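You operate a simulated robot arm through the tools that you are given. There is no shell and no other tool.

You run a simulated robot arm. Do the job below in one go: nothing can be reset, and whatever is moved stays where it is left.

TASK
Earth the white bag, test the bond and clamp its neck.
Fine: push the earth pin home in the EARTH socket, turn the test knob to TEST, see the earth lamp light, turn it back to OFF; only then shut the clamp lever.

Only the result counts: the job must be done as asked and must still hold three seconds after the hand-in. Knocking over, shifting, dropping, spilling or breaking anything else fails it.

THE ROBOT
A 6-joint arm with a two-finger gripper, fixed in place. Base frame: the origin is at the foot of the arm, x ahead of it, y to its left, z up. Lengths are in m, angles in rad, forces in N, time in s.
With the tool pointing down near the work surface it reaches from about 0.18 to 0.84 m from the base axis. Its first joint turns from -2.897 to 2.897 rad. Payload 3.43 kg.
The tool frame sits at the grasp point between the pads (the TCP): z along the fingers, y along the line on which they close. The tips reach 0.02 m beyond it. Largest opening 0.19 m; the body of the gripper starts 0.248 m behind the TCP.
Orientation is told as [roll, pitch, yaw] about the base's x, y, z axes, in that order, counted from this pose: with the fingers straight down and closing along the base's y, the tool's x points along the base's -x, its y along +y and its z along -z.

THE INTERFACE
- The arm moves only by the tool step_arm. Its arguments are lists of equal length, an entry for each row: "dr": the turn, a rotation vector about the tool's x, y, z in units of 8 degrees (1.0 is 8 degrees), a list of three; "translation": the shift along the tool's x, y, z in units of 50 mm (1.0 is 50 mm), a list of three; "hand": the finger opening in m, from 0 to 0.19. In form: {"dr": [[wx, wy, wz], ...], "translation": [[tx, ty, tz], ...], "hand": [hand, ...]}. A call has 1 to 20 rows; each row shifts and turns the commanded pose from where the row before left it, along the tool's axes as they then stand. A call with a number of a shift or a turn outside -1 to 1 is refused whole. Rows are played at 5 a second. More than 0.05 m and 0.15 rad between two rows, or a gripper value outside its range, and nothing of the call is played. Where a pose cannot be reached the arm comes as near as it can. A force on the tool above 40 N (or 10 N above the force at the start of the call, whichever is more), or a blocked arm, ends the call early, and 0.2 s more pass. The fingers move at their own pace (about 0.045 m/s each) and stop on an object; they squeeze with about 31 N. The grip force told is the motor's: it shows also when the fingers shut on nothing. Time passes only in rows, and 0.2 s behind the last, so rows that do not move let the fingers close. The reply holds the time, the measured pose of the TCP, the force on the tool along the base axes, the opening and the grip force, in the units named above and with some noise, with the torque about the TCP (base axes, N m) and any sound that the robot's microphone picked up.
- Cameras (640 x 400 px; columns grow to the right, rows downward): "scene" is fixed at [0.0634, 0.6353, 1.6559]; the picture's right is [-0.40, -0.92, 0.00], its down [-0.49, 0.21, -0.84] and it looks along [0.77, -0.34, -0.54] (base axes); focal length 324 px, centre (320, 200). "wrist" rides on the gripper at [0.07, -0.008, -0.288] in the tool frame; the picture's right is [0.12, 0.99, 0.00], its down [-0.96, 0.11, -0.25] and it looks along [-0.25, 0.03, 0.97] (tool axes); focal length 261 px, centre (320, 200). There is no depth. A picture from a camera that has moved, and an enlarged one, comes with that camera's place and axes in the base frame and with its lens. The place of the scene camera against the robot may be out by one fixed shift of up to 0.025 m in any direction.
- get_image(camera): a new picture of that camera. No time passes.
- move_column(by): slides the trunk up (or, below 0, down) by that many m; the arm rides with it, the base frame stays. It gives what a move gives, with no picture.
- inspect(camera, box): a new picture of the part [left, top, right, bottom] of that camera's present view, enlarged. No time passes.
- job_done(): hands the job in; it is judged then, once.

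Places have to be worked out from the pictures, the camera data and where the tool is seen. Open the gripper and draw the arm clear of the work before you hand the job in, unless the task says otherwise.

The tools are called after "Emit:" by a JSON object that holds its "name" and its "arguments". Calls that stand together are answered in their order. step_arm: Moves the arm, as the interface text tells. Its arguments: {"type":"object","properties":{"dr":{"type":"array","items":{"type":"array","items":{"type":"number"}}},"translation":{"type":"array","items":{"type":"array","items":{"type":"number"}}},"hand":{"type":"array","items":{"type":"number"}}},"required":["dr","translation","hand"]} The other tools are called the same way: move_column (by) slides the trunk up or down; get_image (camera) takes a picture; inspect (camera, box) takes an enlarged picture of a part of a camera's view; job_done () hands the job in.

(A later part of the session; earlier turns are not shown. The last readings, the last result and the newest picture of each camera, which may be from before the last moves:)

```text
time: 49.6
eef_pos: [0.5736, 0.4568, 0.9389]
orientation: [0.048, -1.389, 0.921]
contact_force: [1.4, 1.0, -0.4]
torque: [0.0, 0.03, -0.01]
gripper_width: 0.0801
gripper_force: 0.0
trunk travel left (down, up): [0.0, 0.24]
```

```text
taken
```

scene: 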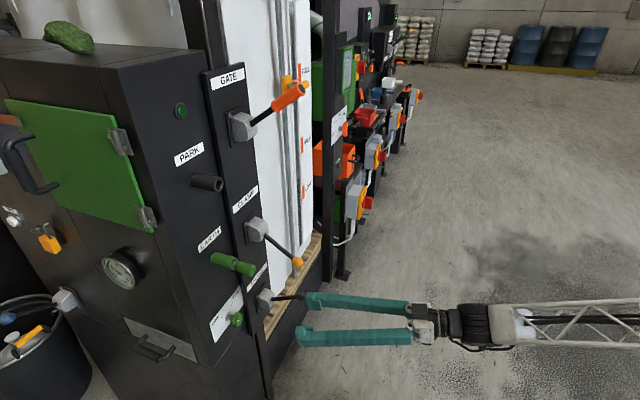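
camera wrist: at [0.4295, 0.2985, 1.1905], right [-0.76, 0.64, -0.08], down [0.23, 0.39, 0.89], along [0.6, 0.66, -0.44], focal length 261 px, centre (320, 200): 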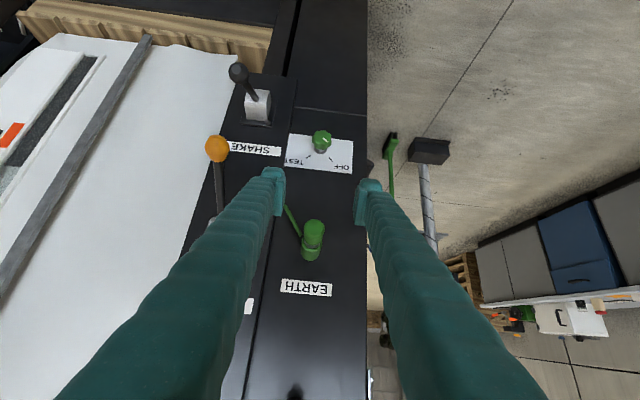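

Good, the wrist follows. I lower 0.10 m to about knob height (still back at w≈0.73) and take pictures.

Emit:
{"name": "step_arm", "arguments": {"dr": [[0, 0, 0], [0, 0, 0], [0, 0, 0], [0, 0, 0]], "translation": [[0.65, 0, 0.12], [0.65, 0, 0.12], [0.65, 0, 0.12], [0, 0, 0]], "hand": [0.08, 0.08, 0.08, 0.08]}}

Emit:
{"name": "get_image", "arguments": {"camera": "wrist"}}

Emit:
{"name": "get_image", "arguments": {"camera": "scene"}}

```text
time: 50.6
eef_pos: [0.6082, 0.471, 0.8785]
orientation: [0.052, -1.384, 0.924]
contact_force: [0.7, -0.1, 0.5]
torque: [0.0, 0.02, -0.01]
gripper_width: 0.08
gripper_force: 0.1
out of reach, approached as far as the arm can: row 1, 2, 3
trunk travel left (down, up): [0.0, 0.24]
```

```text
taken
camera wrist: at [0.4486, 0.2235, 0.8644], right [-0.83, 0.54, -0.11], down [-0.12, 0.01, 0.99], along [0.54, 0.84, 0.06], focal length 261 px, centre (320, 200)
```

wrist: 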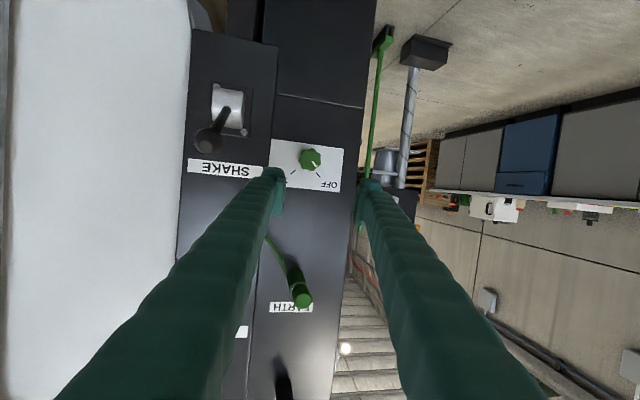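

```text
taken
```

scene: 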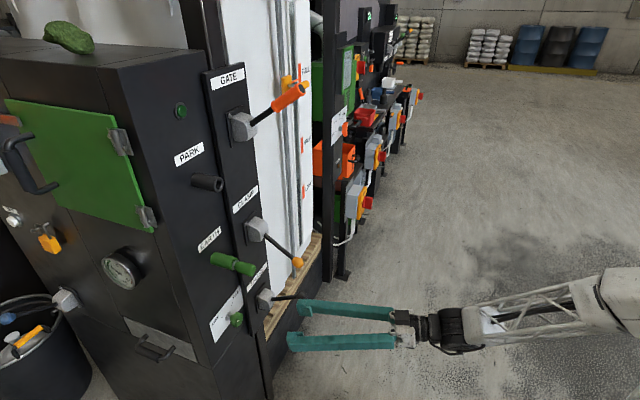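

At this height it's the retracted arm that runs out of room (elbow fully folded); further forward it should be fine. SHAKE ball is at u≈0.23, w≈0.82, z≈0.83 – well right of my fingers' path. I advance along the tool axis toward the knob to w≈0.85.

Emit:
{"name": "step_arm", "arguments": {"dr": [[0, 0, 0], [0, 0, 0], [0, 0, 0], [0, 0, 0]], "translation": [[0.11, 0, 0.62], [0.11, 0, 0.62], [0.11, 0, 0.62], [0, 0, 0]], "hand": [0.08, 0.08, 0.08, 0.08]}}

Emit:
{"name": "get_image", "arguments": {"camera": "wrist"}}

Emit:
{"name": "get_image", "arguments": {"camera": "scene"}}

```text
time: 51.6
eef_pos: [0.6589, 0.5463, 0.8464]
orientation: [0.052, -1.389, 0.922]
contact_force: [0.0, 0.0, 0.3]
torque: [-0.03, 0.03, 0.03]
gripper_width: 0.0798
gripper_force: 0.2
trunk travel left (down, up): [0.0, 0.24]
```

```text
taken
camera wrist: at [0.4973, 0.2979, 0.8313], right [-0.83, 0.54, -0.11], down [-0.13, 0.0, 0.99], along [0.54, 0.84, 0.07], focal length 261 px, centre (320, 200)
```

wrist: 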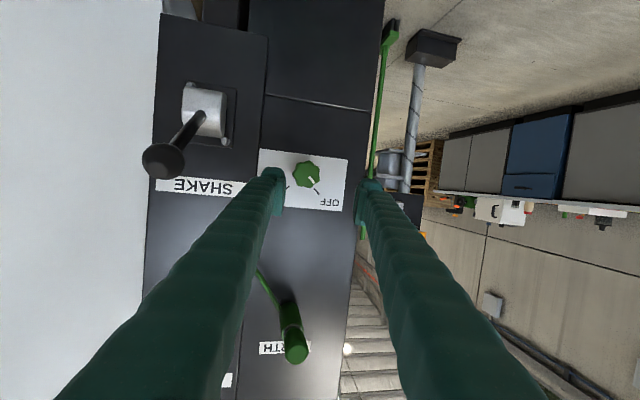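

```text
taken
```

scene: 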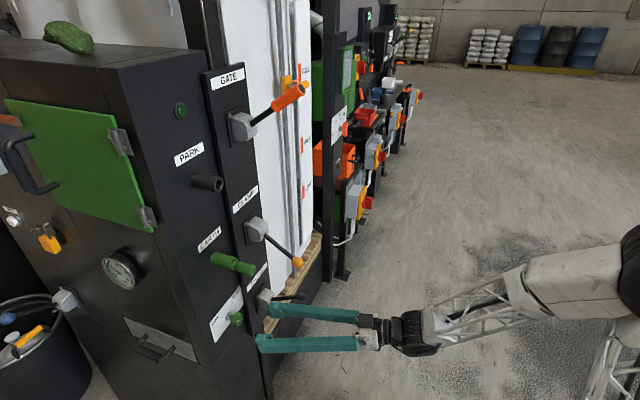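

Reached. I zoom on the knob to refine its place and size relative to the fingers.

Emit:
{"name": "inspect", "arguments": {"camera": "wrist", "box": [250, 130, 370, 220]}}

Emit:
{"name": "inspect", "arguments": {"camera": "scene", "box": [200, 280, 300, 360]}}

```text
4.44 times, centred on (310, 175) of wrist
camera zoom: at [0.4973, 0.2979, 0.8313], right [-0.83, 0.54, -0.11], down [-0.13, 0.0, 0.99], along [0.54, 0.84, 0.07], focal length 1158 px, centre (364, 311)
```

zoom: 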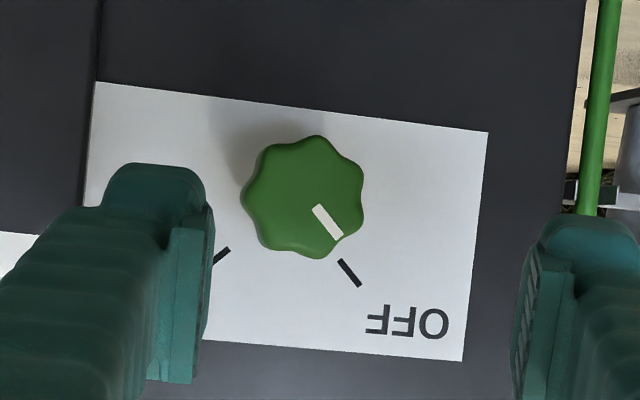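

```text
5.00 times, centred on (250, 320) of scene
camera zoom: at [0.0634, 0.6353, 1.6559], right [-0.4, -0.92, 0.0], down [-0.49, 0.21, -0.84], along [0.77, -0.34, -0.54], focal length 1622 px, centre (670, -400)
```

zoom: 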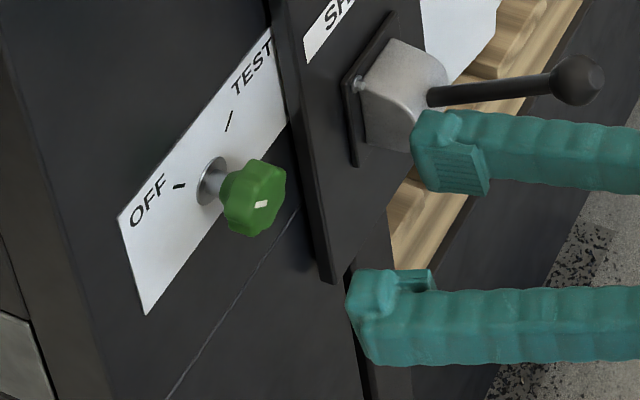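

Knob face centre is at about u=0.080, z=0.823, w≈0.967, ~42 mm across. I reduce the yaw by 5° and then test, in free space, that the tool can spin +100° clockwise before grabbing anything.

Emit:
{"name": "step_arm", "arguments": {"dr": [[0.307, -0.003, 0.056], [0.307, -0.003, 0.056], [0, 0, 0]], "translation": [[0, 0, 0], [0, 0, 0], [0, 0, 0]], "hand": [0.08, 0.08, 0.08]}}

```text
time: 52.4
eef_pos: [0.6585, 0.5451, 0.8458]
orientation: [0.049, -1.389, 0.834]
contact_force: [0.5, 0.4, -0.2]
torque: [0.02, 0.01, 0.0]
gripper_width: 0.0799
gripper_force: 0.0
trunk travel left (down, up): [0.0, 0.24]
```

Reached (azimuth 50.6°). Now the free-space spin test of +100° about the tool axis.

Emit:
{"name": "step_arm", "arguments": {"dr": [[0, 0, 0.9], [0, 0, 1], [0, 0, 1], [0, 0, 1], [0, 0, 1], [0, 0, 1], [0, 0, 1], [0, 0, 1], [0, 0, 1], [0, 0, 1], [0, 0, 1], [0, 0, 1], [0, 0, 0.6], [0, 0, 0]], "translation": [[0, 0, 0], [0, 0, 0], [0, 0, 0], [0, 0, 0], [0, 0, 0], [0, 0, 0], [0, 0, 0], [0, 0, 0], [0, 0, 0], [0, 0, 0], [0, 0, 0], [0, 0, 0], [0, 0, 0], [0, 0, 0]], "hand": [0.08, 0.08, 0.08, 0.08, 0.08, 0.08, 0.08, 0.08, 0.08, 0.08, 0.08, 0.08, 0.08, 0.08]}}

Emit:
{"name": "get_image", "arguments": {"camera": "scene"}}

Emit:
{"name": "get_image", "arguments": {"camera": "wrist"}}

```text
time: 55.4
eef_pos: [0.6591, 0.5461, 0.8467]
orientation: [1.385, 0.181, -0.719]
contact_force: [0.2, -0.1, -0.1]
torque: [0.02, 0.01, 0.0]
gripper_width: 0.08
gripper_force: 0.1
trunk travel left (down, up): [0.0, 0.24]
```

```text
taken
```

scene: 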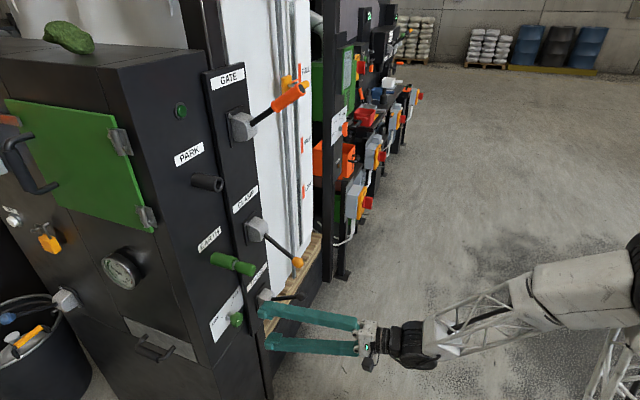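

```text
taken
camera wrist: at [0.4248, 0.3733, 0.905], right [0.16, 0.1, 0.98], down [0.59, -0.81, -0.02], along [0.79, 0.58, -0.19], focal length 261 px, centre (320, 200)
```

wrist: 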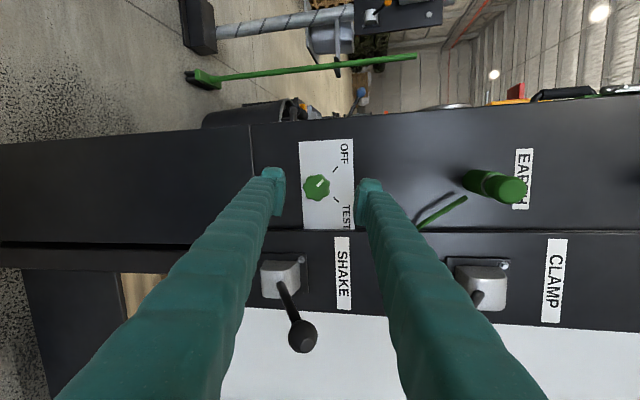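

The spin works over the full 100°. I spin back to level and go half way to the knob, correcting height (knob axis z≈0.823), then check.

Emit:
{"name": "step_arm", "arguments": {"dr": [[0, 0, -0.9], [0, 0, -1], [0, 0, -1], [0, 0, -1], [0, 0, -1], [0, 0, -1], [0, 0, -1], [0, 0, -1], [0, 0, -1], [0, 0, -1], [0, 0, -1], [0, 0, -1], [0, 0, -0.6], [0, 0, 0], [0, 0, 0], [0, 0, 0]], "translation": [[0, 0, 0], [0, 0, 0], [0, 0, 0], [0, 0, 0], [0, 0, 0], [0, 0, 0], [0, 0, 0], [0, 0, 0], [0, 0, 0], [0, 0, 0], [0, 0, 0], [0, 0, 0], [0, 0, 0], [0.03, -0.1, 0.58], [0.03, -0.1, 0.58], [0, 0, 0]], "hand": [0.08, 0.08, 0.08, 0.08, 0.08, 0.08, 0.08, 0.08, 0.08, 0.08, 0.08, 0.08, 0.08, 0.08, 0.08, 0.08]}}

Emit:
{"name": "get_image", "arguments": {"camera": "wrist"}}

Emit:
{"name": "inspect", "arguments": {"camera": "wrist", "box": [250, 130, 380, 230]}}

Emit:
{"name": "inspect", "arguments": {"camera": "scene", "box": [200, 280, 300, 360]}}

```text
time: 58.8
eef_pos: [0.7025, 0.5816, 0.8323]
orientation: [0.049, -1.387, 0.835]
contact_force: [0.3, 0.5, 0.3]
torque: [0.02, -0.01, 0.0]
gripper_width: 0.08
gripper_force: 0.0
trunk travel left (down, up): [0.0, 0.24]
```

```text
taken
camera wrist: at [0.5205, 0.3493, 0.8162], right [-0.78, 0.61, -0.11], down [-0.13, 0.01, 0.99], along [0.61, 0.79, 0.07], focal length 261 px, centre (320, 200)
```

wrist: 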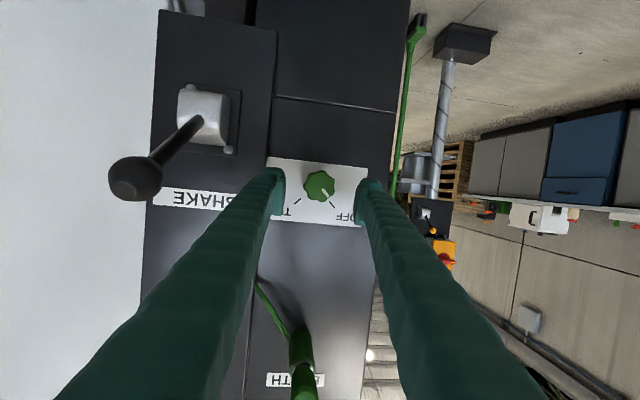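

```text
4.00 times, centred on (315, 180) of wrist
camera zoom: at [0.5205, 0.3493, 0.8162], right [-0.78, 0.61, -0.11], down [-0.13, 0.01, 0.99], along [0.61, 0.79, 0.07], focal length 1043 px, centre (340, 280)
```

zoom: 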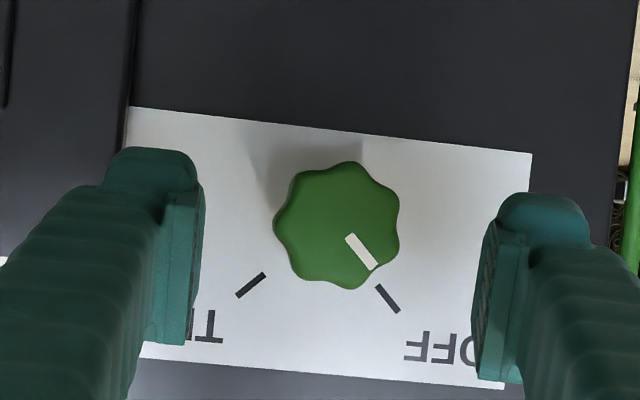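

```text
5.00 times, centred on (250, 320) of scene
camera zoom: at [0.0634, 0.6353, 1.6559], right [-0.4, -0.92, 0.0], down [-0.49, 0.21, -0.84], along [0.77, -0.34, -0.54], focal length 1622 px, centre (670, -400)
```

zoom: 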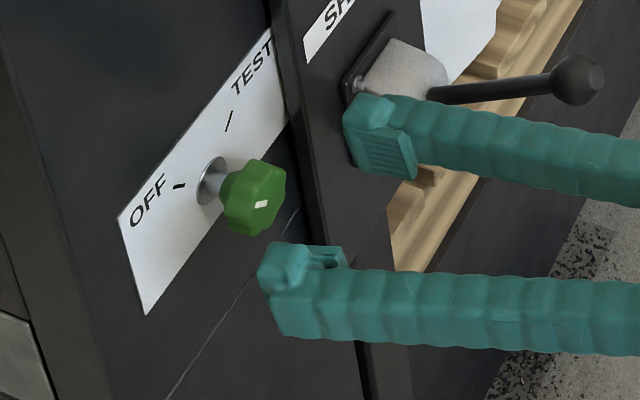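

The tool axis points within 1 mm of the knob's centre. I advance 60 mm along it so the pads straddle the knob, then close.

Emit:
{"name": "step_arm", "arguments": {"dr": [[0, 0, 0], [0, 0, 0], [0, 0, 0], [0, 0, 0], [0, 0, 0], [0, 0, 0], [0, 0, 0], [0, 0, 0]], "translation": [[0, 0, 0.6], [0, 0, 0.6], [0, 0, 0], [0, 0, 0], [0, 0, 0], [0, 0, 0], [0, 0, 0], [0, 0, 0]], "hand": [0.08, 0.08, 0.08, 0.02, 0.02, 0.02, 0.02, 0.02]}}

Emit:
{"name": "inspect", "arguments": {"camera": "wrist", "box": [250, 140, 380, 240]}}

Emit:
{"name": "inspect", "arguments": {"camera": "scene", "box": [200, 280, 300, 360]}}

```text
time: 60.6
eef_pos: [0.7415, 0.6278, 0.8217]
orientation: [0.055, -1.388, 0.827]
contact_force: [16.6, -1.9, -0.3]
torque: [-0.07, -0.02, -0.75]
gripper_width: 0.0414
gripper_force: 44.6
trunk travel left (down, up): [0.0, 0.24]
```

```text
4.00 times, centred on (315, 190) of wrist
camera zoom: at [0.5594, 0.3954, 0.8064], right [-0.78, 0.62, -0.11], down [-0.13, 0.01, 0.99], along [0.61, 0.79, 0.07], focal length 1043 px, centre (340, 240)
```

zoom: 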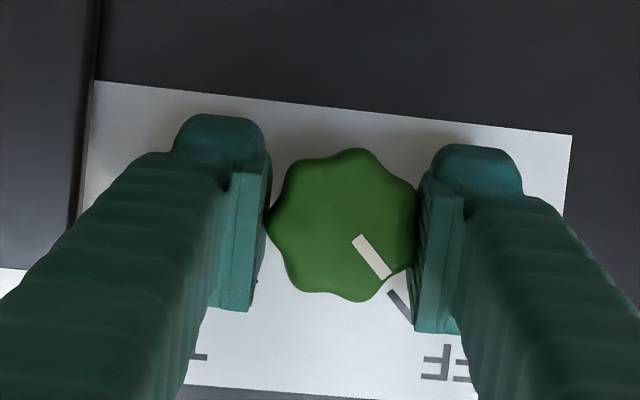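

```text
5.00 times, centred on (250, 320) of scene
camera zoom: at [0.0634, 0.6353, 1.6559], right [-0.4, -0.92, 0.0], down [-0.49, 0.21, -0.84], along [0.77, -0.34, -0.54], focal length 1622 px, centre (670, -400)
```

zoom: 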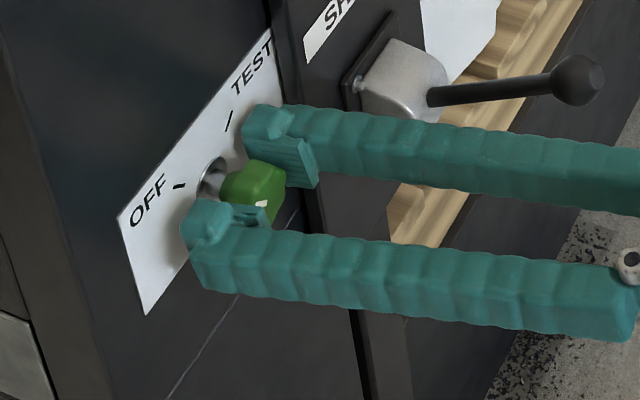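

The knob is gripped (41 mm). I trim 1 mm to the right and start turning clockwise about the true knob axis (expressed in tool axes), first 24°.

Emit:
{"name": "step_arm", "arguments": {"dr": [[0, 0, 0], [-0.18, -0.098, 0.979], [-0.18, -0.098, 0.979], [-0.18, -0.098, 0.979], [0, 0, 0]], "translation": [[0, -0.02, 0], [0, 0, 0], [0, 0, 0], [0, 0, 0], [0, 0, 0]], "hand": [0.02, 0.02, 0.02, 0.02, 0.02]}}

Emit:
{"name": "inspect", "arguments": {"camera": "wrist", "box": [250, 140, 380, 240]}}

Emit:
{"name": "inspect", "arguments": {"camera": "scene", "box": [200, 280, 300, 360]}}

```text
time: 61.8
eef_pos: [0.7416, 0.6276, 0.8219]
orientation: [1.274, -1.122, -0.355]
contact_force: [31.9, 0.6, -8.5]
torque: [-0.27, 0.16, -0.57]
gripper_width: 0.0413
gripper_force: 45.3
trunk travel left (down, up): [0.0, 0.24]
```

```text
4.00 times, centred on (315, 190) of wrist
camera zoom: at [0.5526, 0.402, 0.7929], right [-0.75, 0.59, 0.3], down [0.17, -0.28, 0.95], along [0.64, 0.76, 0.11], focal length 1043 px, centre (340, 240)
```

zoom: 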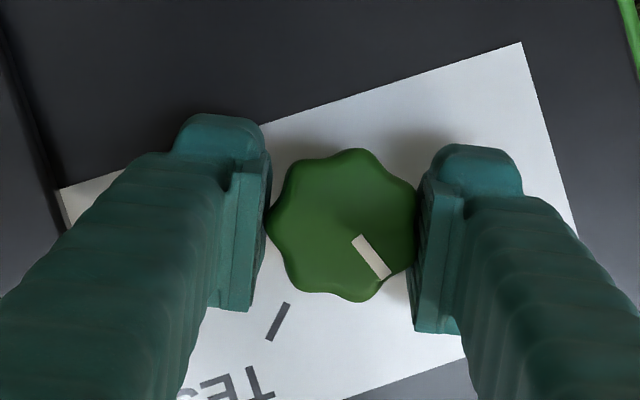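

```text
5.00 times, centred on (250, 320) of scene
camera zoom: at [0.0634, 0.6353, 1.6559], right [-0.4, -0.92, 0.0], down [-0.49, 0.21, -0.84], along [0.77, -0.34, -0.54], focal length 1622 px, centre (670, -400)
```

zoom: 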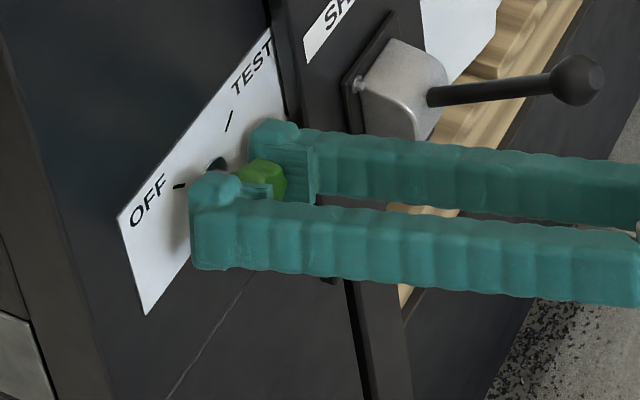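

The knob turns with the gripper. A ~30 N side load built up (mostly along the closing axis), so I ease the tool about 2 mm along it before going on.

Emit:
{"name": "step_arm", "arguments": {"dr": [[0, 0, 0], [0, 0, 0]], "translation": [[0, -0.035, 0.012], [0, 0, 0]], "hand": [0.02, 0.02]}}

```text
time: 62.4
eef_pos: [0.7416, 0.6277, 0.8223]
orientation: [1.275, -1.124, -0.352]
contact_force: [11.9, -13.2, -6.9]
torque: [-0.27, 0.16, -0.65]
gripper_width: 0.0414
gripper_force: 44.8
trunk travel left (down, up): [0.0, 0.24]
```

Side load is down to 19 N, still along the closing axis (~4 N/mm). I move another 4 mm that way to null it.

Emit:
{"name": "step_arm", "arguments": {"dr": [[0, 0, 0], [0, 0, 0]], "translation": [[0, -0.08, 0], [0, 0, 0]], "hand": [0.02, 0.02]}}

```text
time: 63.0
eef_pos: [0.7425, 0.6271, 0.822]
orientation: [1.278, -1.126, -0.35]
contact_force: [-19.6, 7.4, 2.1]
torque: [-0.23, 0.32, -0.61]
gripper_width: 0.0413
gripper_force: 45.7
trunk travel left (down, up): [0.0, 0.24]
```

Overshot (now +19 N the other way); I come back 2 mm to the balance point.

Emit:
{"name": "step_arm", "arguments": {"dr": [[0, 0, 0], [0, 0, 0]], "translation": [[0, 0.04, 0], [0, 0, 0]], "hand": [0.02, 0.02]}}

```text
time: 63.6
eef_pos: [0.7421, 0.6268, 0.8221]
orientation: [1.274, -1.126, -0.35]
contact_force: [-36.7, 10.3, -0.3]
torque: [-0.17, 0.26, -0.52]
gripper_width: 0.0416
gripper_force: 45.3
trunk travel left (down, up): [0.0, 0.24]
```

The force isn't following simply; there may be a slow settling. I hold still for a second and read again.

Emit:
{"name": "step_arm", "arguments": {"dr": [[0, 0, 0], [0, 0, 0], [0, 0, 0], [0, 0, 0]], "translation": [[0, 0, 0], [0, 0, 0], [0, 0, 0], [0, 0, 0]], "hand": [0.02, 0.02, 0.02, 0.02]}}

```text
time: 64.6
eef_pos: [0.7433, 0.6279, 0.8234]
orientation: [1.277, -1.126, -0.353]
contact_force: [-41.4, 7.5, 3.6]
torque: [0.07, 0.06, -0.51]
gripper_width: 0.0413
gripper_force: 45.3
trunk travel left (down, up): [0.0, 0.24]
```

Load still creeping (42 N, pushing the tool left/out). I move 3 mm along +y (and 0.5 mm inward) and wait for it to settle.

Emit:
{"name": "step_arm", "arguments": {"dr": [[0, 0, 0], [0, 0, 0], [0, 0, 0], [0, 0, 0]], "translation": [[0, 0.06, -0.012], [0, 0, 0], [0, 0, 0], [0, 0, 0]], "hand": [0.02, 0.02, 0.02, 0.02]}}

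```text
time: 65.6
eef_pos: [0.742, 0.6268, 0.8236]
orientation: [1.276, -1.124, -0.357]
contact_force: [-5.2, 7.4, 0.5]
torque: [-0.3, 0.34, -0.76]
gripper_width: 0.0412
gripper_force: 44.9
trunk travel left (down, up): [0.0, 0.24]
```

Balanced now (~9 N). I turn another 24° clockwise and let it settle.

Emit:
{"name": "step_arm", "arguments": {"dr": [[-0.18, -0.098, 0.979], [-0.18, -0.098, 0.979], [-0.18, -0.098, 0.979], [0, 0, 0], [0, 0, 0], [0, 0, 0]], "translation": [[0, 0, 0], [0, 0, 0], [0, 0, 0], [0, 0, 0], [0, 0, 0], [0, 0, 0]], "hand": [0.02, 0.02, 0.02, 0.02, 0.02, 0.02]}}

Emit:
{"name": "inspect", "arguments": {"camera": "wrist", "box": [250, 140, 380, 240]}}

Emit:
{"name": "inspect", "arguments": {"camera": "scene", "box": [160, 90, 220, 130]}}

```text
time: 67.0
eef_pos: [0.7415, 0.6272, 0.8216]
orientation: [1.504, -0.725, -0.545]
contact_force: [28.0, -25.1, -5.6]
torque: [-0.35, 0.28, -0.65]
gripper_width: 0.0409
gripper_force: 45.4
trunk travel left (down, up): [0.0, 0.24]
```

```text
4.00 times, centred on (315, 190) of wrist
camera zoom: at [0.5425, 0.4121, 0.7844], right [-0.6, 0.44, 0.66], down [0.42, -0.53, 0.74], along [0.68, 0.72, 0.14], focal length 1043 px, centre (340, 240)
```

zoom: 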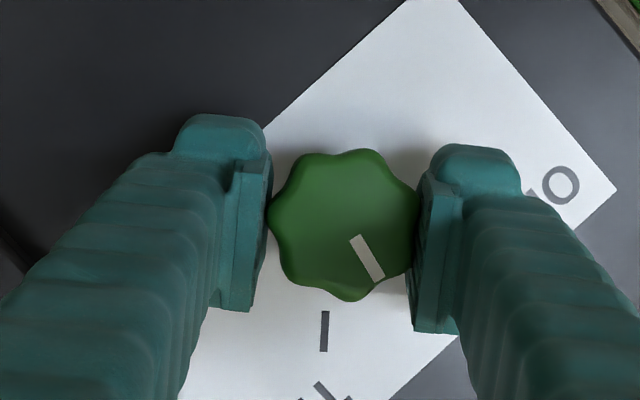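

```text
10.00 times, centred on (190, 110) of scene
camera zoom: at [0.0634, 0.6353, 1.6559], right [-0.4, -0.92, 0.0], down [-0.49, 0.21, -0.84], along [0.77, -0.34, -0.54], focal length 3244 px, centre (1620, 1100)
```

zoom: 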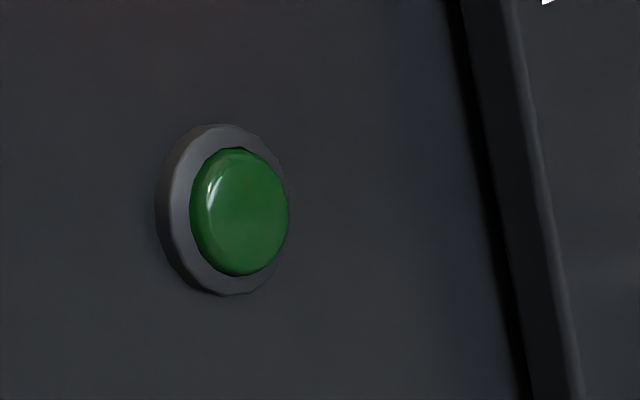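

Halfway; the knob follows (~39° left to the TEST tick). There's a 38 N load to the right, so I shift the tool 2.5 mm right in base terms and settle.

Emit:
{"name": "step_arm", "arguments": {"dr": [[0, 0, 0], [0, 0, 0], [0, 0, 0], [0, 0, 0]], "translation": [[-0.0364, -0.033, -0.01], [0, 0, 0], [0, 0, 0], [0, 0, 0]], "hand": [0.02, 0.02, 0.02, 0.02]}}

```text
time: 68.0
eef_pos: [0.7417, 0.6272, 0.8214]
orientation: [1.505, -0.727, -0.54]
contact_force: [10.5, -22.1, -11.9]
torque: [-0.51, 0.44, -0.49]
gripper_width: 0.0407
gripper_force: 44.9
trunk travel left (down, up): [0.0, 0.24]
```

Reduced. I trim a bit more and turn a further 16°.

Emit:
{"name": "step_arm", "arguments": {"dr": [[0, 0, 0], [0, 0, 0], [-0.18, -0.098, 0.979], [-0.18, -0.098, 0.979], [0, 0, 0], [0, 0, 0]], "translation": [[-0.01, -0.035, -0.006], [0, 0, 0], [0, 0, 0], [0, 0, 0], [0, 0, 0], [0, 0, 0]], "hand": [0.02, 0.02, 0.02, 0.02, 0.02, 0.02]}}

Emit:
{"name": "inspect", "arguments": {"camera": "wrist", "box": [250, 140, 380, 240]}}

Emit:
{"name": "inspect", "arguments": {"camera": "scene", "box": [160, 90, 220, 130]}}

```text
time: 69.4
eef_pos: [0.7428, 0.6259, 0.8203]
orientation: [1.581, -0.455, -0.583]
contact_force: [10.2, 27.9, 2.6]
torque: [-0.51, 0.54, -0.23]
gripper_width: 0.0407
gripper_force: 45.0
trunk travel left (down, up): [0.0, 0.24]
```

```text
4.00 times, centred on (315, 190) of wrist
camera zoom: at [0.5356, 0.4189, 0.7813], right [-0.46, 0.29, 0.84], down [0.54, -0.66, 0.52], along [0.7, 0.7, 0.14], focal length 1043 px, centre (340, 240)
```

zoom: 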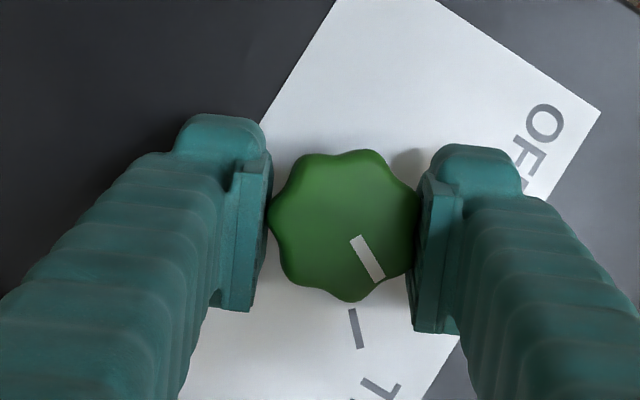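

```text
10.00 times, centred on (190, 110) of scene
camera zoom: at [0.0634, 0.6353, 1.6559], right [-0.4, -0.92, 0.0], down [-0.49, 0.21, -0.84], along [0.77, -0.34, -0.54], focal length 3244 px, centre (1620, 1100)
```

zoom: 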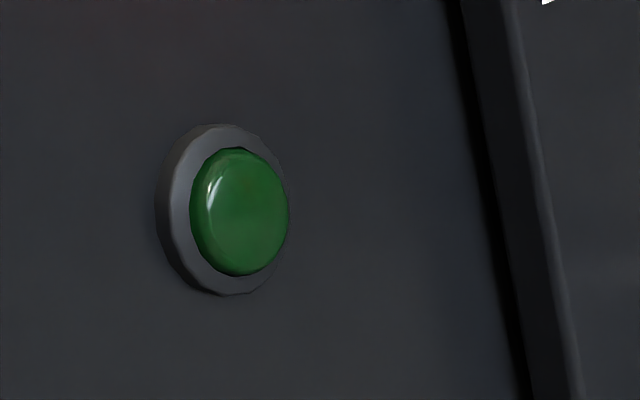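

About 22° left to the TEST tick. Load is now mostly inward along the tool; I ease 0.7 mm in and turn the last ~23°.

Emit:
{"name": "step_arm", "arguments": {"dr": [[0, 0, 0], [-0.17, -0.093, 0.93], [-0.17, -0.093, 0.93], [-0.17, -0.093, 0.93], [0, 0, 0], [0, 0, 0]], "translation": [[0, 0, 0.014], [0, 0, 0], [0, 0, 0], [0, 0, 0], [0, 0, 0], [0, 0, 0]], "hand": [0.02, 0.02, 0.02, 0.02, 0.02, 0.02]}}

Emit:
{"name": "inspect", "arguments": {"camera": "wrist", "box": [250, 140, 380, 240]}}

Emit:
{"name": "inspect", "arguments": {"camera": "scene", "box": [160, 90, 220, 130]}}

```text
time: 70.8
eef_pos: [0.743, 0.6259, 0.8191]
orientation: [1.656, -0.062, -0.608]
contact_force: [-27.6, -10.8, -10.8]
torque: [-1.05, 0.11, -0.07]
gripper_width: 0.0414
gripper_force: 45.2
trunk travel left (down, up): [0.0, 0.24]
```

```text
4.00 times, centred on (315, 190) of wrist
camera zoom: at [0.5248, 0.4295, 0.7842], right [-0.2, 0.03, 0.98], down [0.64, -0.75, 0.15], along [0.74, 0.66, 0.13], focal length 1043 px, centre (340, 240)
```

zoom: 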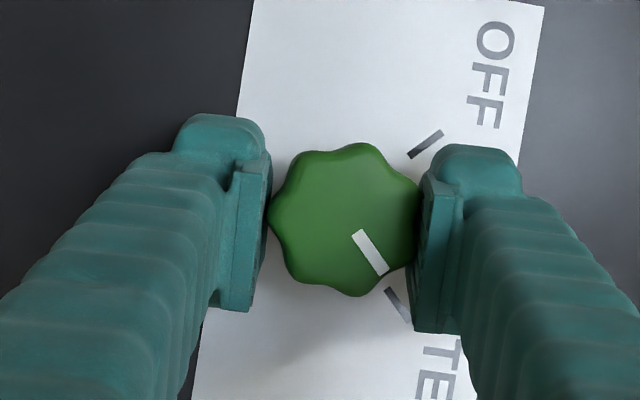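

```text
10.00 times, centred on (190, 110) of scene
camera zoom: at [0.0634, 0.6353, 1.6559], right [-0.4, -0.92, 0.0], down [-0.49, 0.21, -0.84], along [0.77, -0.34, -0.54], focal length 3244 px, centre (1620, 1100)
```

zoom: 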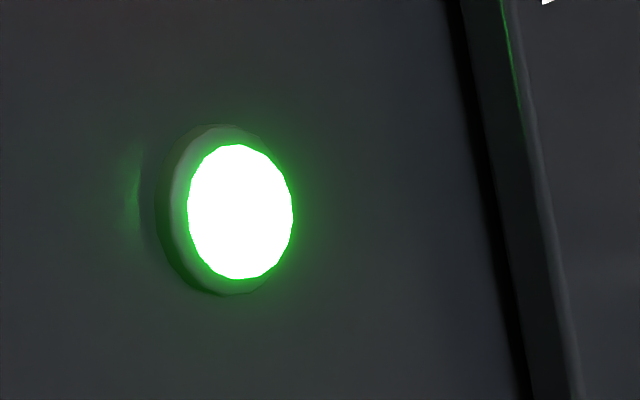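

The earth lamp lights brightly with the pointer at TEST, so the bond is good. I hold a moment (easing the load), confirm the lamp, then will turn back.

Emit:
{"name": "step_arm", "arguments": {"dr": [[0, 0, 0], [0, 0, 0], [0, 0, 0], [0, 0, 0]], "translation": [[0.02, -0.01, -0.012], [0, 0, 0], [0, 0, 0], [0, 0, 0]], "hand": [0.02, 0.02, 0.02, 0.02]}}

Emit:
{"name": "inspect", "arguments": {"camera": "scene", "box": [160, 90, 220, 130]}}

```text
time: 71.8
eef_pos: [0.7441, 0.6258, 0.8204]
orientation: [1.655, -0.062, -0.606]
contact_force: [-3.7, -4.5, -14.1]
torque: [-0.93, 0.25, -0.13]
gripper_width: 0.0412
gripper_force: 45.3
trunk travel left (down, up): [0.0, 0.24]
```

```text
10.00 times, centred on (190, 110) of scene
camera zoom: at [0.0634, 0.6353, 1.6559], right [-0.4, -0.92, 0.0], down [-0.49, 0.21, -0.84], along [0.77, -0.34, -0.54], focal length 3244 px, centre (1620, 1100)
```

zoom: 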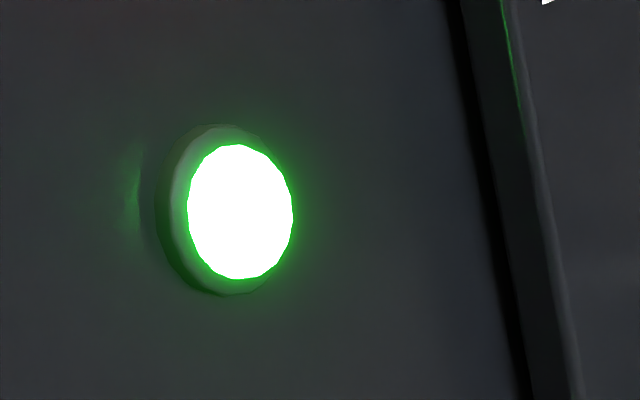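

Lamp steadily lit. Now I turn back counter-clockwise, 24° first, checking loads.

Emit:
{"name": "step_arm", "arguments": {"dr": [[0.18, 0.098, -0.979], [0.18, 0.098, -0.979], [0.18, 0.098, -0.979], [0, 0, 0], [0, 0, 0]], "translation": [[0, 0, 0], [0, 0, 0], [0, 0, 0], [0, 0, 0], [0, 0, 0]], "hand": [0.02, 0.02, 0.02, 0.02, 0.02]}}

Emit:
{"name": "inspect", "arguments": {"camera": "wrist", "box": [250, 140, 380, 240]}}

```text
time: 73.0
eef_pos: [0.7433, 0.6262, 0.8219]
orientation: [1.576, -0.478, -0.58]
contact_force: [-0.8, -7.6, -6.8]
torque: [-0.61, 0.54, -0.27]
gripper_width: 0.0413
gripper_force: 45.5
trunk travel left (down, up): [0.0, 0.24]
```

```text
4.00 times, centred on (315, 190) of wrist
camera zoom: at [0.5368, 0.4178, 0.7821], right [-0.47, 0.3, 0.83], down [0.53, -0.65, 0.54], along [0.7, 0.7, 0.14], focal length 1043 px, centre (340, 240)
```

zoom: 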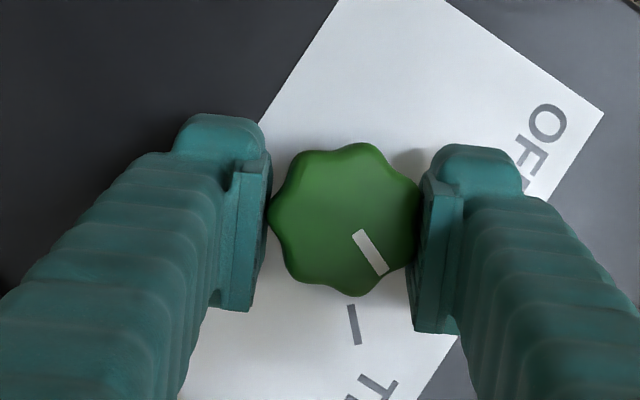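

Turning back smoothly with low load. I continue another 32° counter-clockwise.

Emit:
{"name": "step_arm", "arguments": {"dr": [[0.18, 0.098, -0.979], [0.18, 0.098, -0.979], [0.18, 0.098, -0.979], [0.18, 0.098, -0.979], [0, 0, 0], [0, 0, 0]], "translation": [[0, 0, 0], [0, 0, 0], [0, 0, 0], [0, 0, 0], [0, 0, 0], [0, 0, 0]], "hand": [0.02, 0.02, 0.02, 0.02, 0.02, 0.02]}}

Emit:
{"name": "inspect", "arguments": {"camera": "wrist", "box": [250, 140, 380, 240]}}

```text
time: 74.4
eef_pos: [0.7419, 0.6266, 0.8229]
orientation: [1.375, -1.016, -0.438]
contact_force: [4.0, 3.3, 23.4]
torque: [-0.3, 0.35, -0.67]
gripper_width: 0.0412
gripper_force: 45.1
trunk travel left (down, up): [0.0, 0.24]
```

```text
4.00 times, centred on (315, 190) of wrist
camera zoom: at [0.5513, 0.4033, 0.79], right [-0.72, 0.55, 0.41], down [0.24, -0.36, 0.9], along [0.65, 0.75, 0.12], focal length 1043 px, centre (340, 240)
```

zoom: 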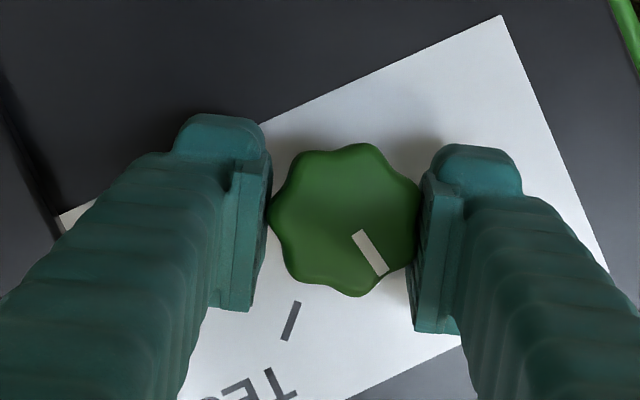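

Load is upward 23 N; I raise 1.5 mm and continue 24° back.

Emit:
{"name": "step_arm", "arguments": {"dr": [[0, 0, 0], [0.18, 0.098, -0.979], [0.18, 0.098, -0.979], [0.18, 0.098, -0.979], [0, 0, 0], [0, 0, 0]], "translation": [[-0.0255, 0.0155, -0.003], [0, 0, 0], [0, 0, 0], [0, 0, 0], [0, 0, 0], [0, 0, 0]], "hand": [0.02, 0.02, 0.02, 0.02, 0.02, 0.02]}}

Emit:
{"name": "inspect", "arguments": {"camera": "wrist", "box": [250, 140, 380, 240]}}

```text
time: 75.8
eef_pos: [0.7412, 0.6277, 0.8238]
orientation: [0.638, -1.363, 0.259]
contact_force: [-19.2, 24.8, 4.2]
torque: [0.07, 0.05, -0.67]
gripper_width: 0.0413
gripper_force: 44.9
trunk travel left (down, up): [0.0, 0.24]
stopped in row 6: the force on the tool passed its limit at 41 N (the readings are from after the stop); the commanded pose is now the measured one
```

```text
4.00 times, centred on (315, 190) of wrist
camera zoom: at [0.5592, 0.395, 0.8028], right [-0.79, 0.62, 0.01], down [-0.05, -0.07, 1.0], along [0.61, 0.78, 0.08], focal length 1043 px, centre (340, 240)
```

zoom: 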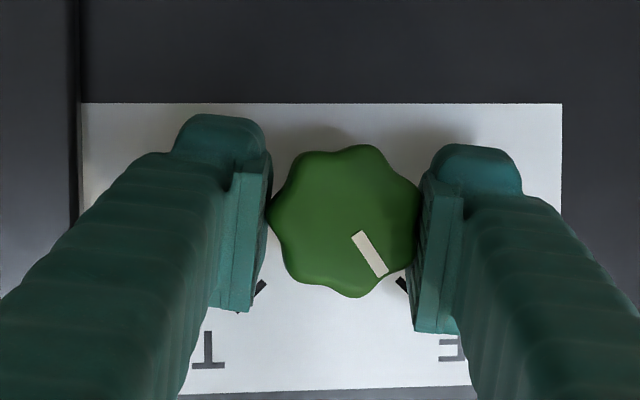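

Pointer is ~12° short of OFF; a leftward load tripped the limit. I ease 1.5 mm left and turn the remaining ~14°.

Emit:
{"name": "step_arm", "arguments": {"dr": [[0, 0, 0], [0, 0, 0], [0.153, 0.083, -0.832], [0.153, 0.083, -0.832], [0, 0, 0]], "translation": [[0, 0.03, 0], [0, 0, 0], [0, 0, 0], [0, 0, 0], [0, 0, 0]], "hand": [0.02, 0.02, 0.02, 0.02, 0.02]}}

Emit:
{"name": "inspect", "arguments": {"camera": "wrist", "box": [250, 140, 380, 240]}}

Emit:
{"name": "inspect", "arguments": {"camera": "scene", "box": [160, 90, 220, 130]}}

```text
time: 76.7
eef_pos: [0.7414, 0.6265, 0.8229]
orientation: [-0.101, -1.389, 0.99]
contact_force: [-34.0, 41.4, 1.8]
torque: [0.35, -0.16, -0.73]
gripper_width: 0.0414
gripper_force: 44.4
out of reach, approached as far as the arm can: row 4
trunk travel left (down, up): [0.0, 0.24]
stopped in row 4: the force on the tool passed its limit at 45 N (the readings are from after the stop); the commanded pose is now the measured one
```

```text
4.00 times, centred on (315, 190) of wrist
camera zoom: at [0.5614, 0.3928, 0.8084], right [-0.78, 0.61, -0.14], down [-0.15, 0.03, 0.99], along [0.6, 0.79, 0.07], focal length 1043 px, centre (340, 240)
```

zoom: 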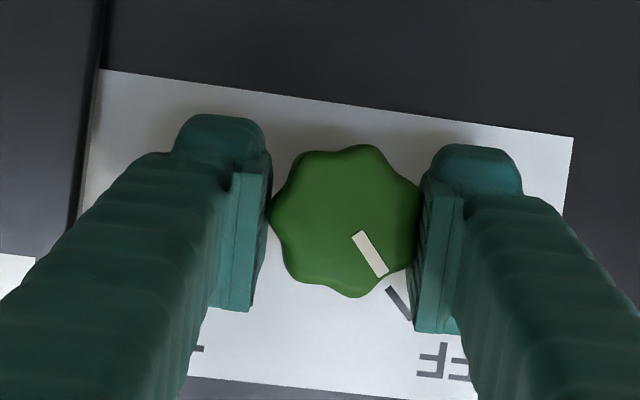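

```text
10.00 times, centred on (190, 110) of scene
camera zoom: at [0.0634, 0.6353, 1.6559], right [-0.4, -0.92, 0.0], down [-0.49, 0.21, -0.84], along [0.77, -0.34, -0.54], focal length 3244 px, centre (1620, 1100)
```

zoom: 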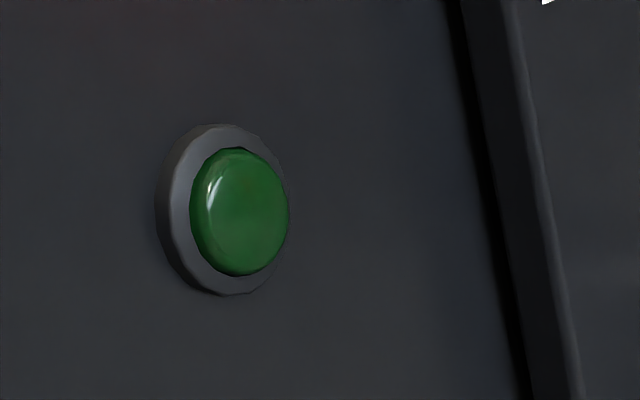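

The lamp is off and the pointer is within ~7° of where OFF originally was, but the wrist is at its end of roll. I'll release, turn the open gripper 16° clockwise around the knob, and regrip for the last few degrees.

Emit:
{"name": "step_arm", "arguments": {"dr": [[0, 0, 0], [0, 0, 0], [0, 0, 0]], "translation": [[0, 0, 0], [0, 0, 0], [0, 0, 0]], "hand": [0.08, 0.08, 0.08]}}

Emit:
{"name": "inspect", "arguments": {"camera": "wrist", "box": [250, 140, 380, 240]}}

```text
time: 77.5
eef_pos: [0.7453, 0.621, 0.8234]
orientation: [-0.083, -1.384, 0.963]
contact_force: [-13.6, 1.1, -1.7]
torque: [0.01, -0.07, -0.43]
gripper_width: 0.0734
gripper_force: 0.1
trunk travel left (down, up): [0.0, 0.24]
```

```text
4.00 times, centred on (315, 190) of wrist
camera zoom: at [0.5639, 0.3888, 0.8083], right [-0.78, 0.62, -0.13], down [-0.14, 0.03, 0.99], along [0.61, 0.79, 0.06], focal length 1043 px, centre (340, 240)
```

zoom: 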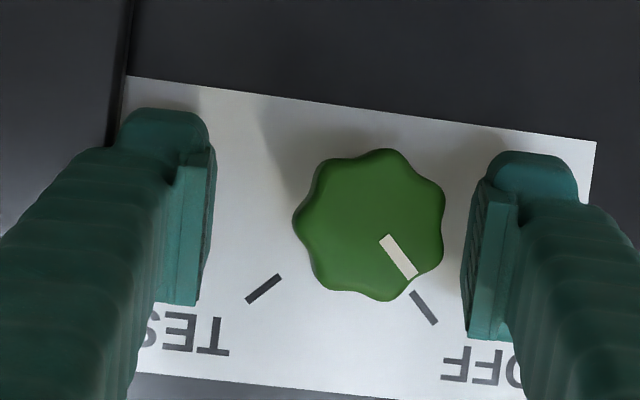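

On release the knob settled into its OFF detent: the pointer is aligned with the OFF tick exactly as originally, lamp off. I centre the open fingers (5 mm left) and back straight out along the normal.

Emit:
{"name": "step_arm", "arguments": {"dr": [[0, 0, 0], [0, 0, 0], [0, 0, 0], [0, 0, 0], [0, 0, 0], [0, 0, 0], [0, 0, 0]], "translation": [[0, 0.06, 0], [0, 0.06, 0], [0, 0, 0], [0.108, 0.059, -0.587], [0.108, 0.059, -0.587], [0.108, 0.059, -0.587], [0.108, 0.059, -0.587]], "hand": [0.09, 0.09, 0.09, 0.09, 0.09, 0.09, 0.09]}}

Emit:
{"name": "get_image", "arguments": {"camera": "wrist"}}

Emit:
{"name": "get_image", "arguments": {"camera": "scene"}}

Emit:
{"name": "inspect", "arguments": {"camera": "scene", "box": [190, 230, 300, 360]}}

```text
time: 79.1
eef_pos: [0.6538, 0.5414, 0.8212]
orientation: [-0.083, -1.386, 0.962]
contact_force: [0.1, -0.3, -0.5]
torque: [0.04, -0.05, -0.02]
gripper_width: 0.09
gripper_force: 0.1
trunk travel left (down, up): [0.0, 0.24]
```

```text
taken
camera wrist: at [0.473, 0.3082, 0.8071], right [-0.78, 0.61, -0.13], down [-0.14, 0.03, 0.99], along [0.61, 0.79, 0.06], focal length 261 px, centre (320, 200)
```

wrist: 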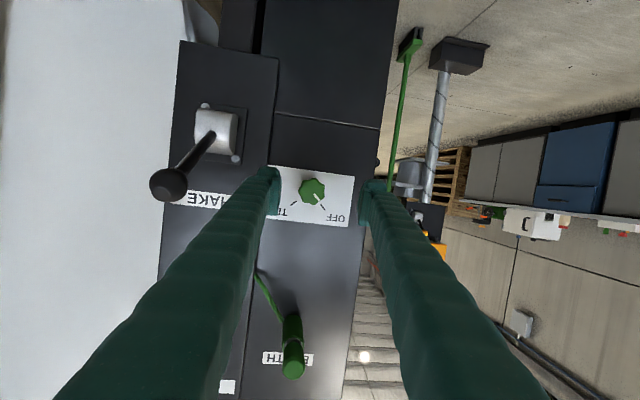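

```text
taken
```

scene: 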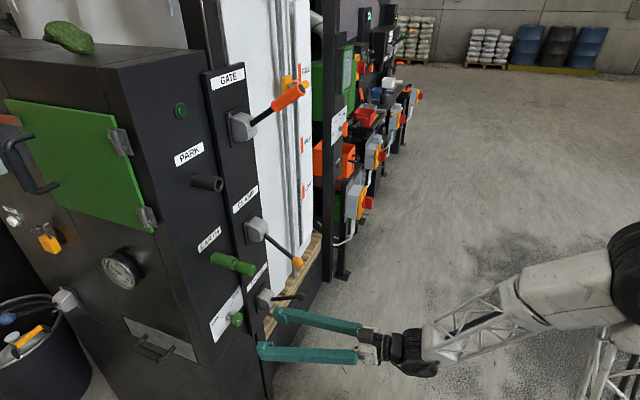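

```text
3.08 times, centred on (245, 295) of scene
camera zoom: at [0.0634, 0.6353, 1.6559], right [-0.4, -0.92, 0.0], down [-0.49, 0.21, -0.84], along [0.77, -0.34, -0.54], focal length 998 px, centre (551, -92)
```

zoom: 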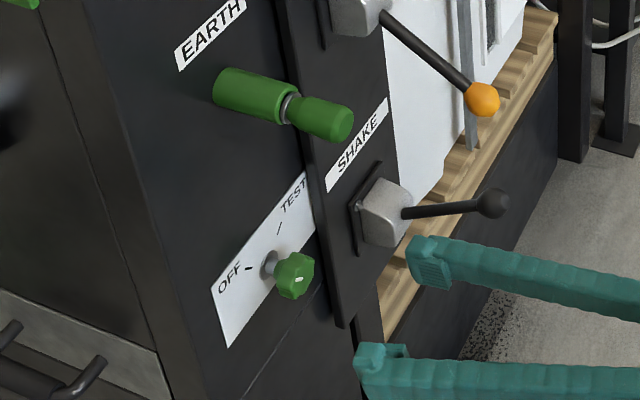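

Knob at OFF, pin seated, everything else in place. Next the CLAMP lever: I first back away and rise in free space to about z=0.97, w≈0.73 before moving sideways, then look at its housing to judge which way is shut.

Emit:
{"name": "step_arm", "arguments": {"dr": [[0, 0, 0], [0, 0, 0], [0, 0, 0], [0, 0, 0], [0, 0, 0], [0, 0, 0]], "translation": [[0.162, 0.085, -0.881], [-0.674, 0.02, -0.48], [-0.674, 0.02, -0.48], [-0.674, 0.02, -0.48], [-0.674, 0.02, -0.48], [0, 0, 0]], "hand": [0.09, 0.09, 0.09, 0.09, 0.09, 0.09]}}

Emit:
{"name": "get_image", "arguments": {"camera": "wrist"}}

Emit:
{"name": "inspect", "arguments": {"camera": "scene", "box": [220, 200, 320, 310]}}

```text
time: 80.5
eef_pos: [0.5938, 0.4715, 0.9885]
orientation: [-0.083, -1.385, 0.96]
contact_force: [0.3, 0.4, 0.4]
torque: [-0.02, 0.0, -0.01]
gripper_width: 0.0901
gripper_force: 0.0
out of reach, approached as far as the arm can: row 1
trunk travel left (down, up): [0.0, 0.24]
```

```text
taken
camera wrist: at [0.4114, 0.2372, 0.9722], right [-0.78, 0.61, -0.13], down [-0.14, 0.03, 0.99], along [0.61, 0.79, 0.06], focal length 261 px, centre (320, 200)
```

wrist: 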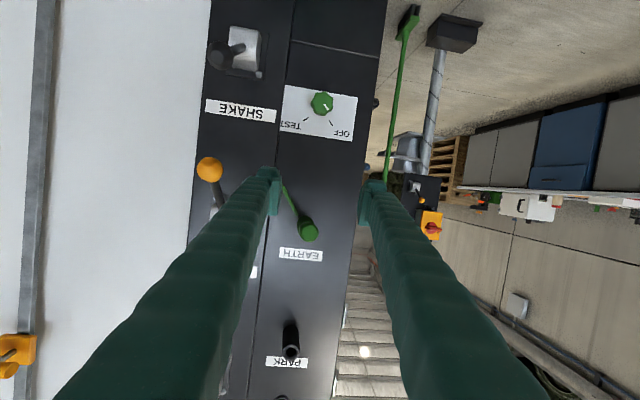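

```text
3.64 times, centred on (270, 255) of scene
camera zoom: at [0.0634, 0.6353, 1.6559], right [-0.4, -0.92, 0.0], down [-0.49, 0.21, -0.84], along [0.77, -0.34, -0.54], focal length 1180 px, centre (502, 0)
```

zoom: 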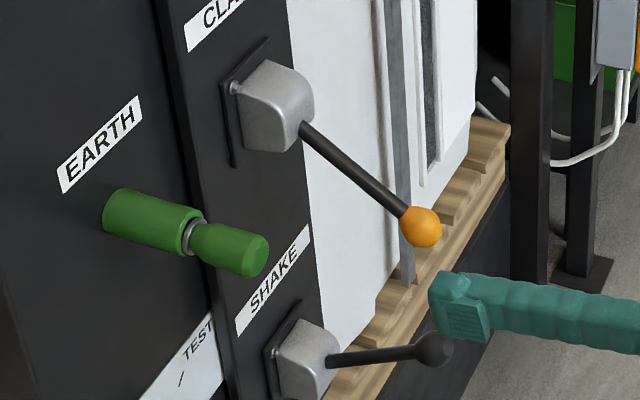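

Pointer at OFF, pin in. The levers are two-position: GATE and SHAKE stand ~30° up, CLAMP hangs ~34° down (ball at about u=0.226, w=0.822, z=0.979; pivot near w≈0.955, z≈1.07), so CLAMP is open and shuts by swinging up. I move right in front of its ball, keeping 3–5 cm off it.

Emit:
{"name": "step_arm", "arguments": {"dr": [[0, 0, 0], [0, 0, 0], [0, 0, 0], [0, 0, 0]], "translation": [[0.04, -0.91, -0.217], [0.04, -0.91, -0.217], [0.04, -0.91, -0.217], [0, 0, 0]], "hand": [0.09, 0.09, 0.09, 0.09]}}

Emit:
{"name": "get_image", "arguments": {"camera": "wrist"}}

Emit:
{"name": "get_image", "arguments": {"camera": "scene"}}

```text
time: 81.5
eef_pos: [0.6756, 0.3579, 0.9892]
orientation: [-0.083, -1.388, 0.964]
contact_force: [0.2, -0.3, 0.1]
torque: [0.01, 0.0, -0.02]
gripper_width: 0.0898
gripper_force: 0.0
trunk travel left (down, up): [0.0, 0.24]
```

```text
taken
camera wrist: at [0.4933, 0.125, 0.9736], right [-0.78, 0.61, -0.13], down [-0.14, 0.03, 0.99], along [0.61, 0.79, 0.06], focal length 261 px, centre (320, 200)
```

wrist: 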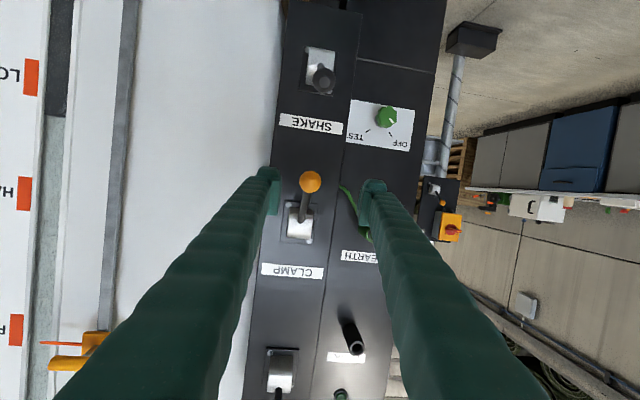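

```text
taken
```

scene: 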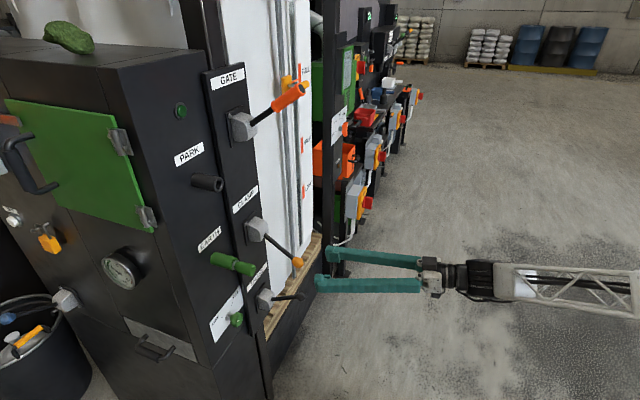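

Now directly in front of the CLAMP lever. I zoom in on it and its housing.

Emit:
{"name": "inspect", "arguments": {"camera": "wrist", "box": [265, 155, 365, 285]}}

Emit:
{"name": "inspect", "arguments": {"camera": "wrist", "box": [260, 20, 400, 150]}}

Emit:
{"name": "inspect", "arguments": {"camera": "wrist", "box": [230, 330, 330, 400]}}

```text
3.08 times, centred on (315, 220) of wrist
camera zoom: at [0.4933, 0.125, 0.9736], right [-0.78, 0.61, -0.13], down [-0.14, 0.03, 0.99], along [0.61, 0.79, 0.06], focal length 802 px, centre (335, 138)
```

zoom: 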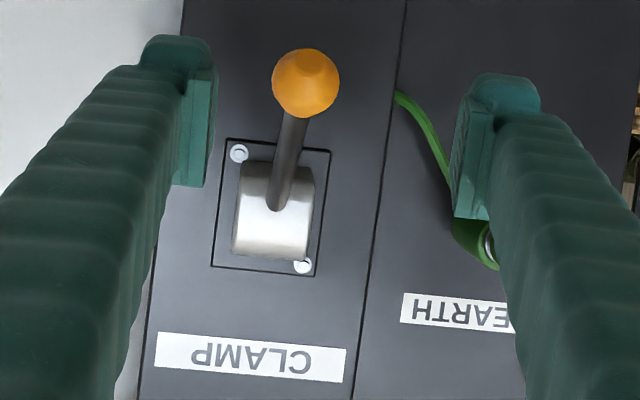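

```text
3.08 times, centred on (330, 85) of wrist
camera zoom: at [0.4933, 0.125, 0.9736], right [-0.78, 0.61, -0.13], down [-0.14, 0.03, 0.99], along [0.61, 0.79, 0.06], focal length 802 px, centre (289, 554)
```

zoom: 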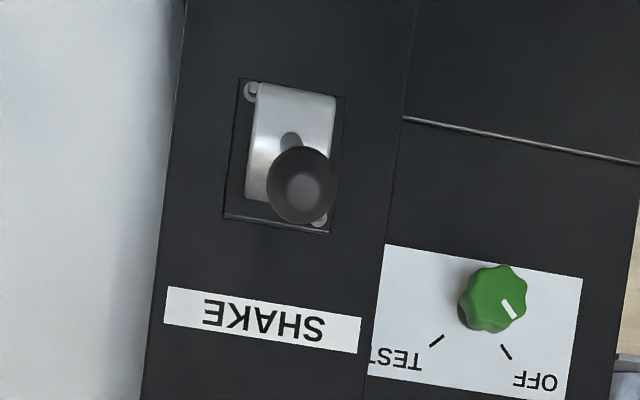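

```text
5.71 times, centred on (280, 365) of wrist
camera zoom: at [0.4933, 0.125, 0.9736], right [-0.78, 0.61, -0.13], down [-0.14, 0.03, 0.99], along [0.61, 0.79, 0.06], focal length 1489 px, centre (549, -743)
```

zoom: 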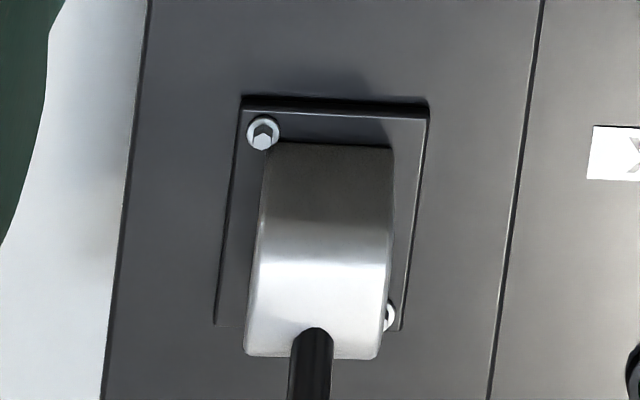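

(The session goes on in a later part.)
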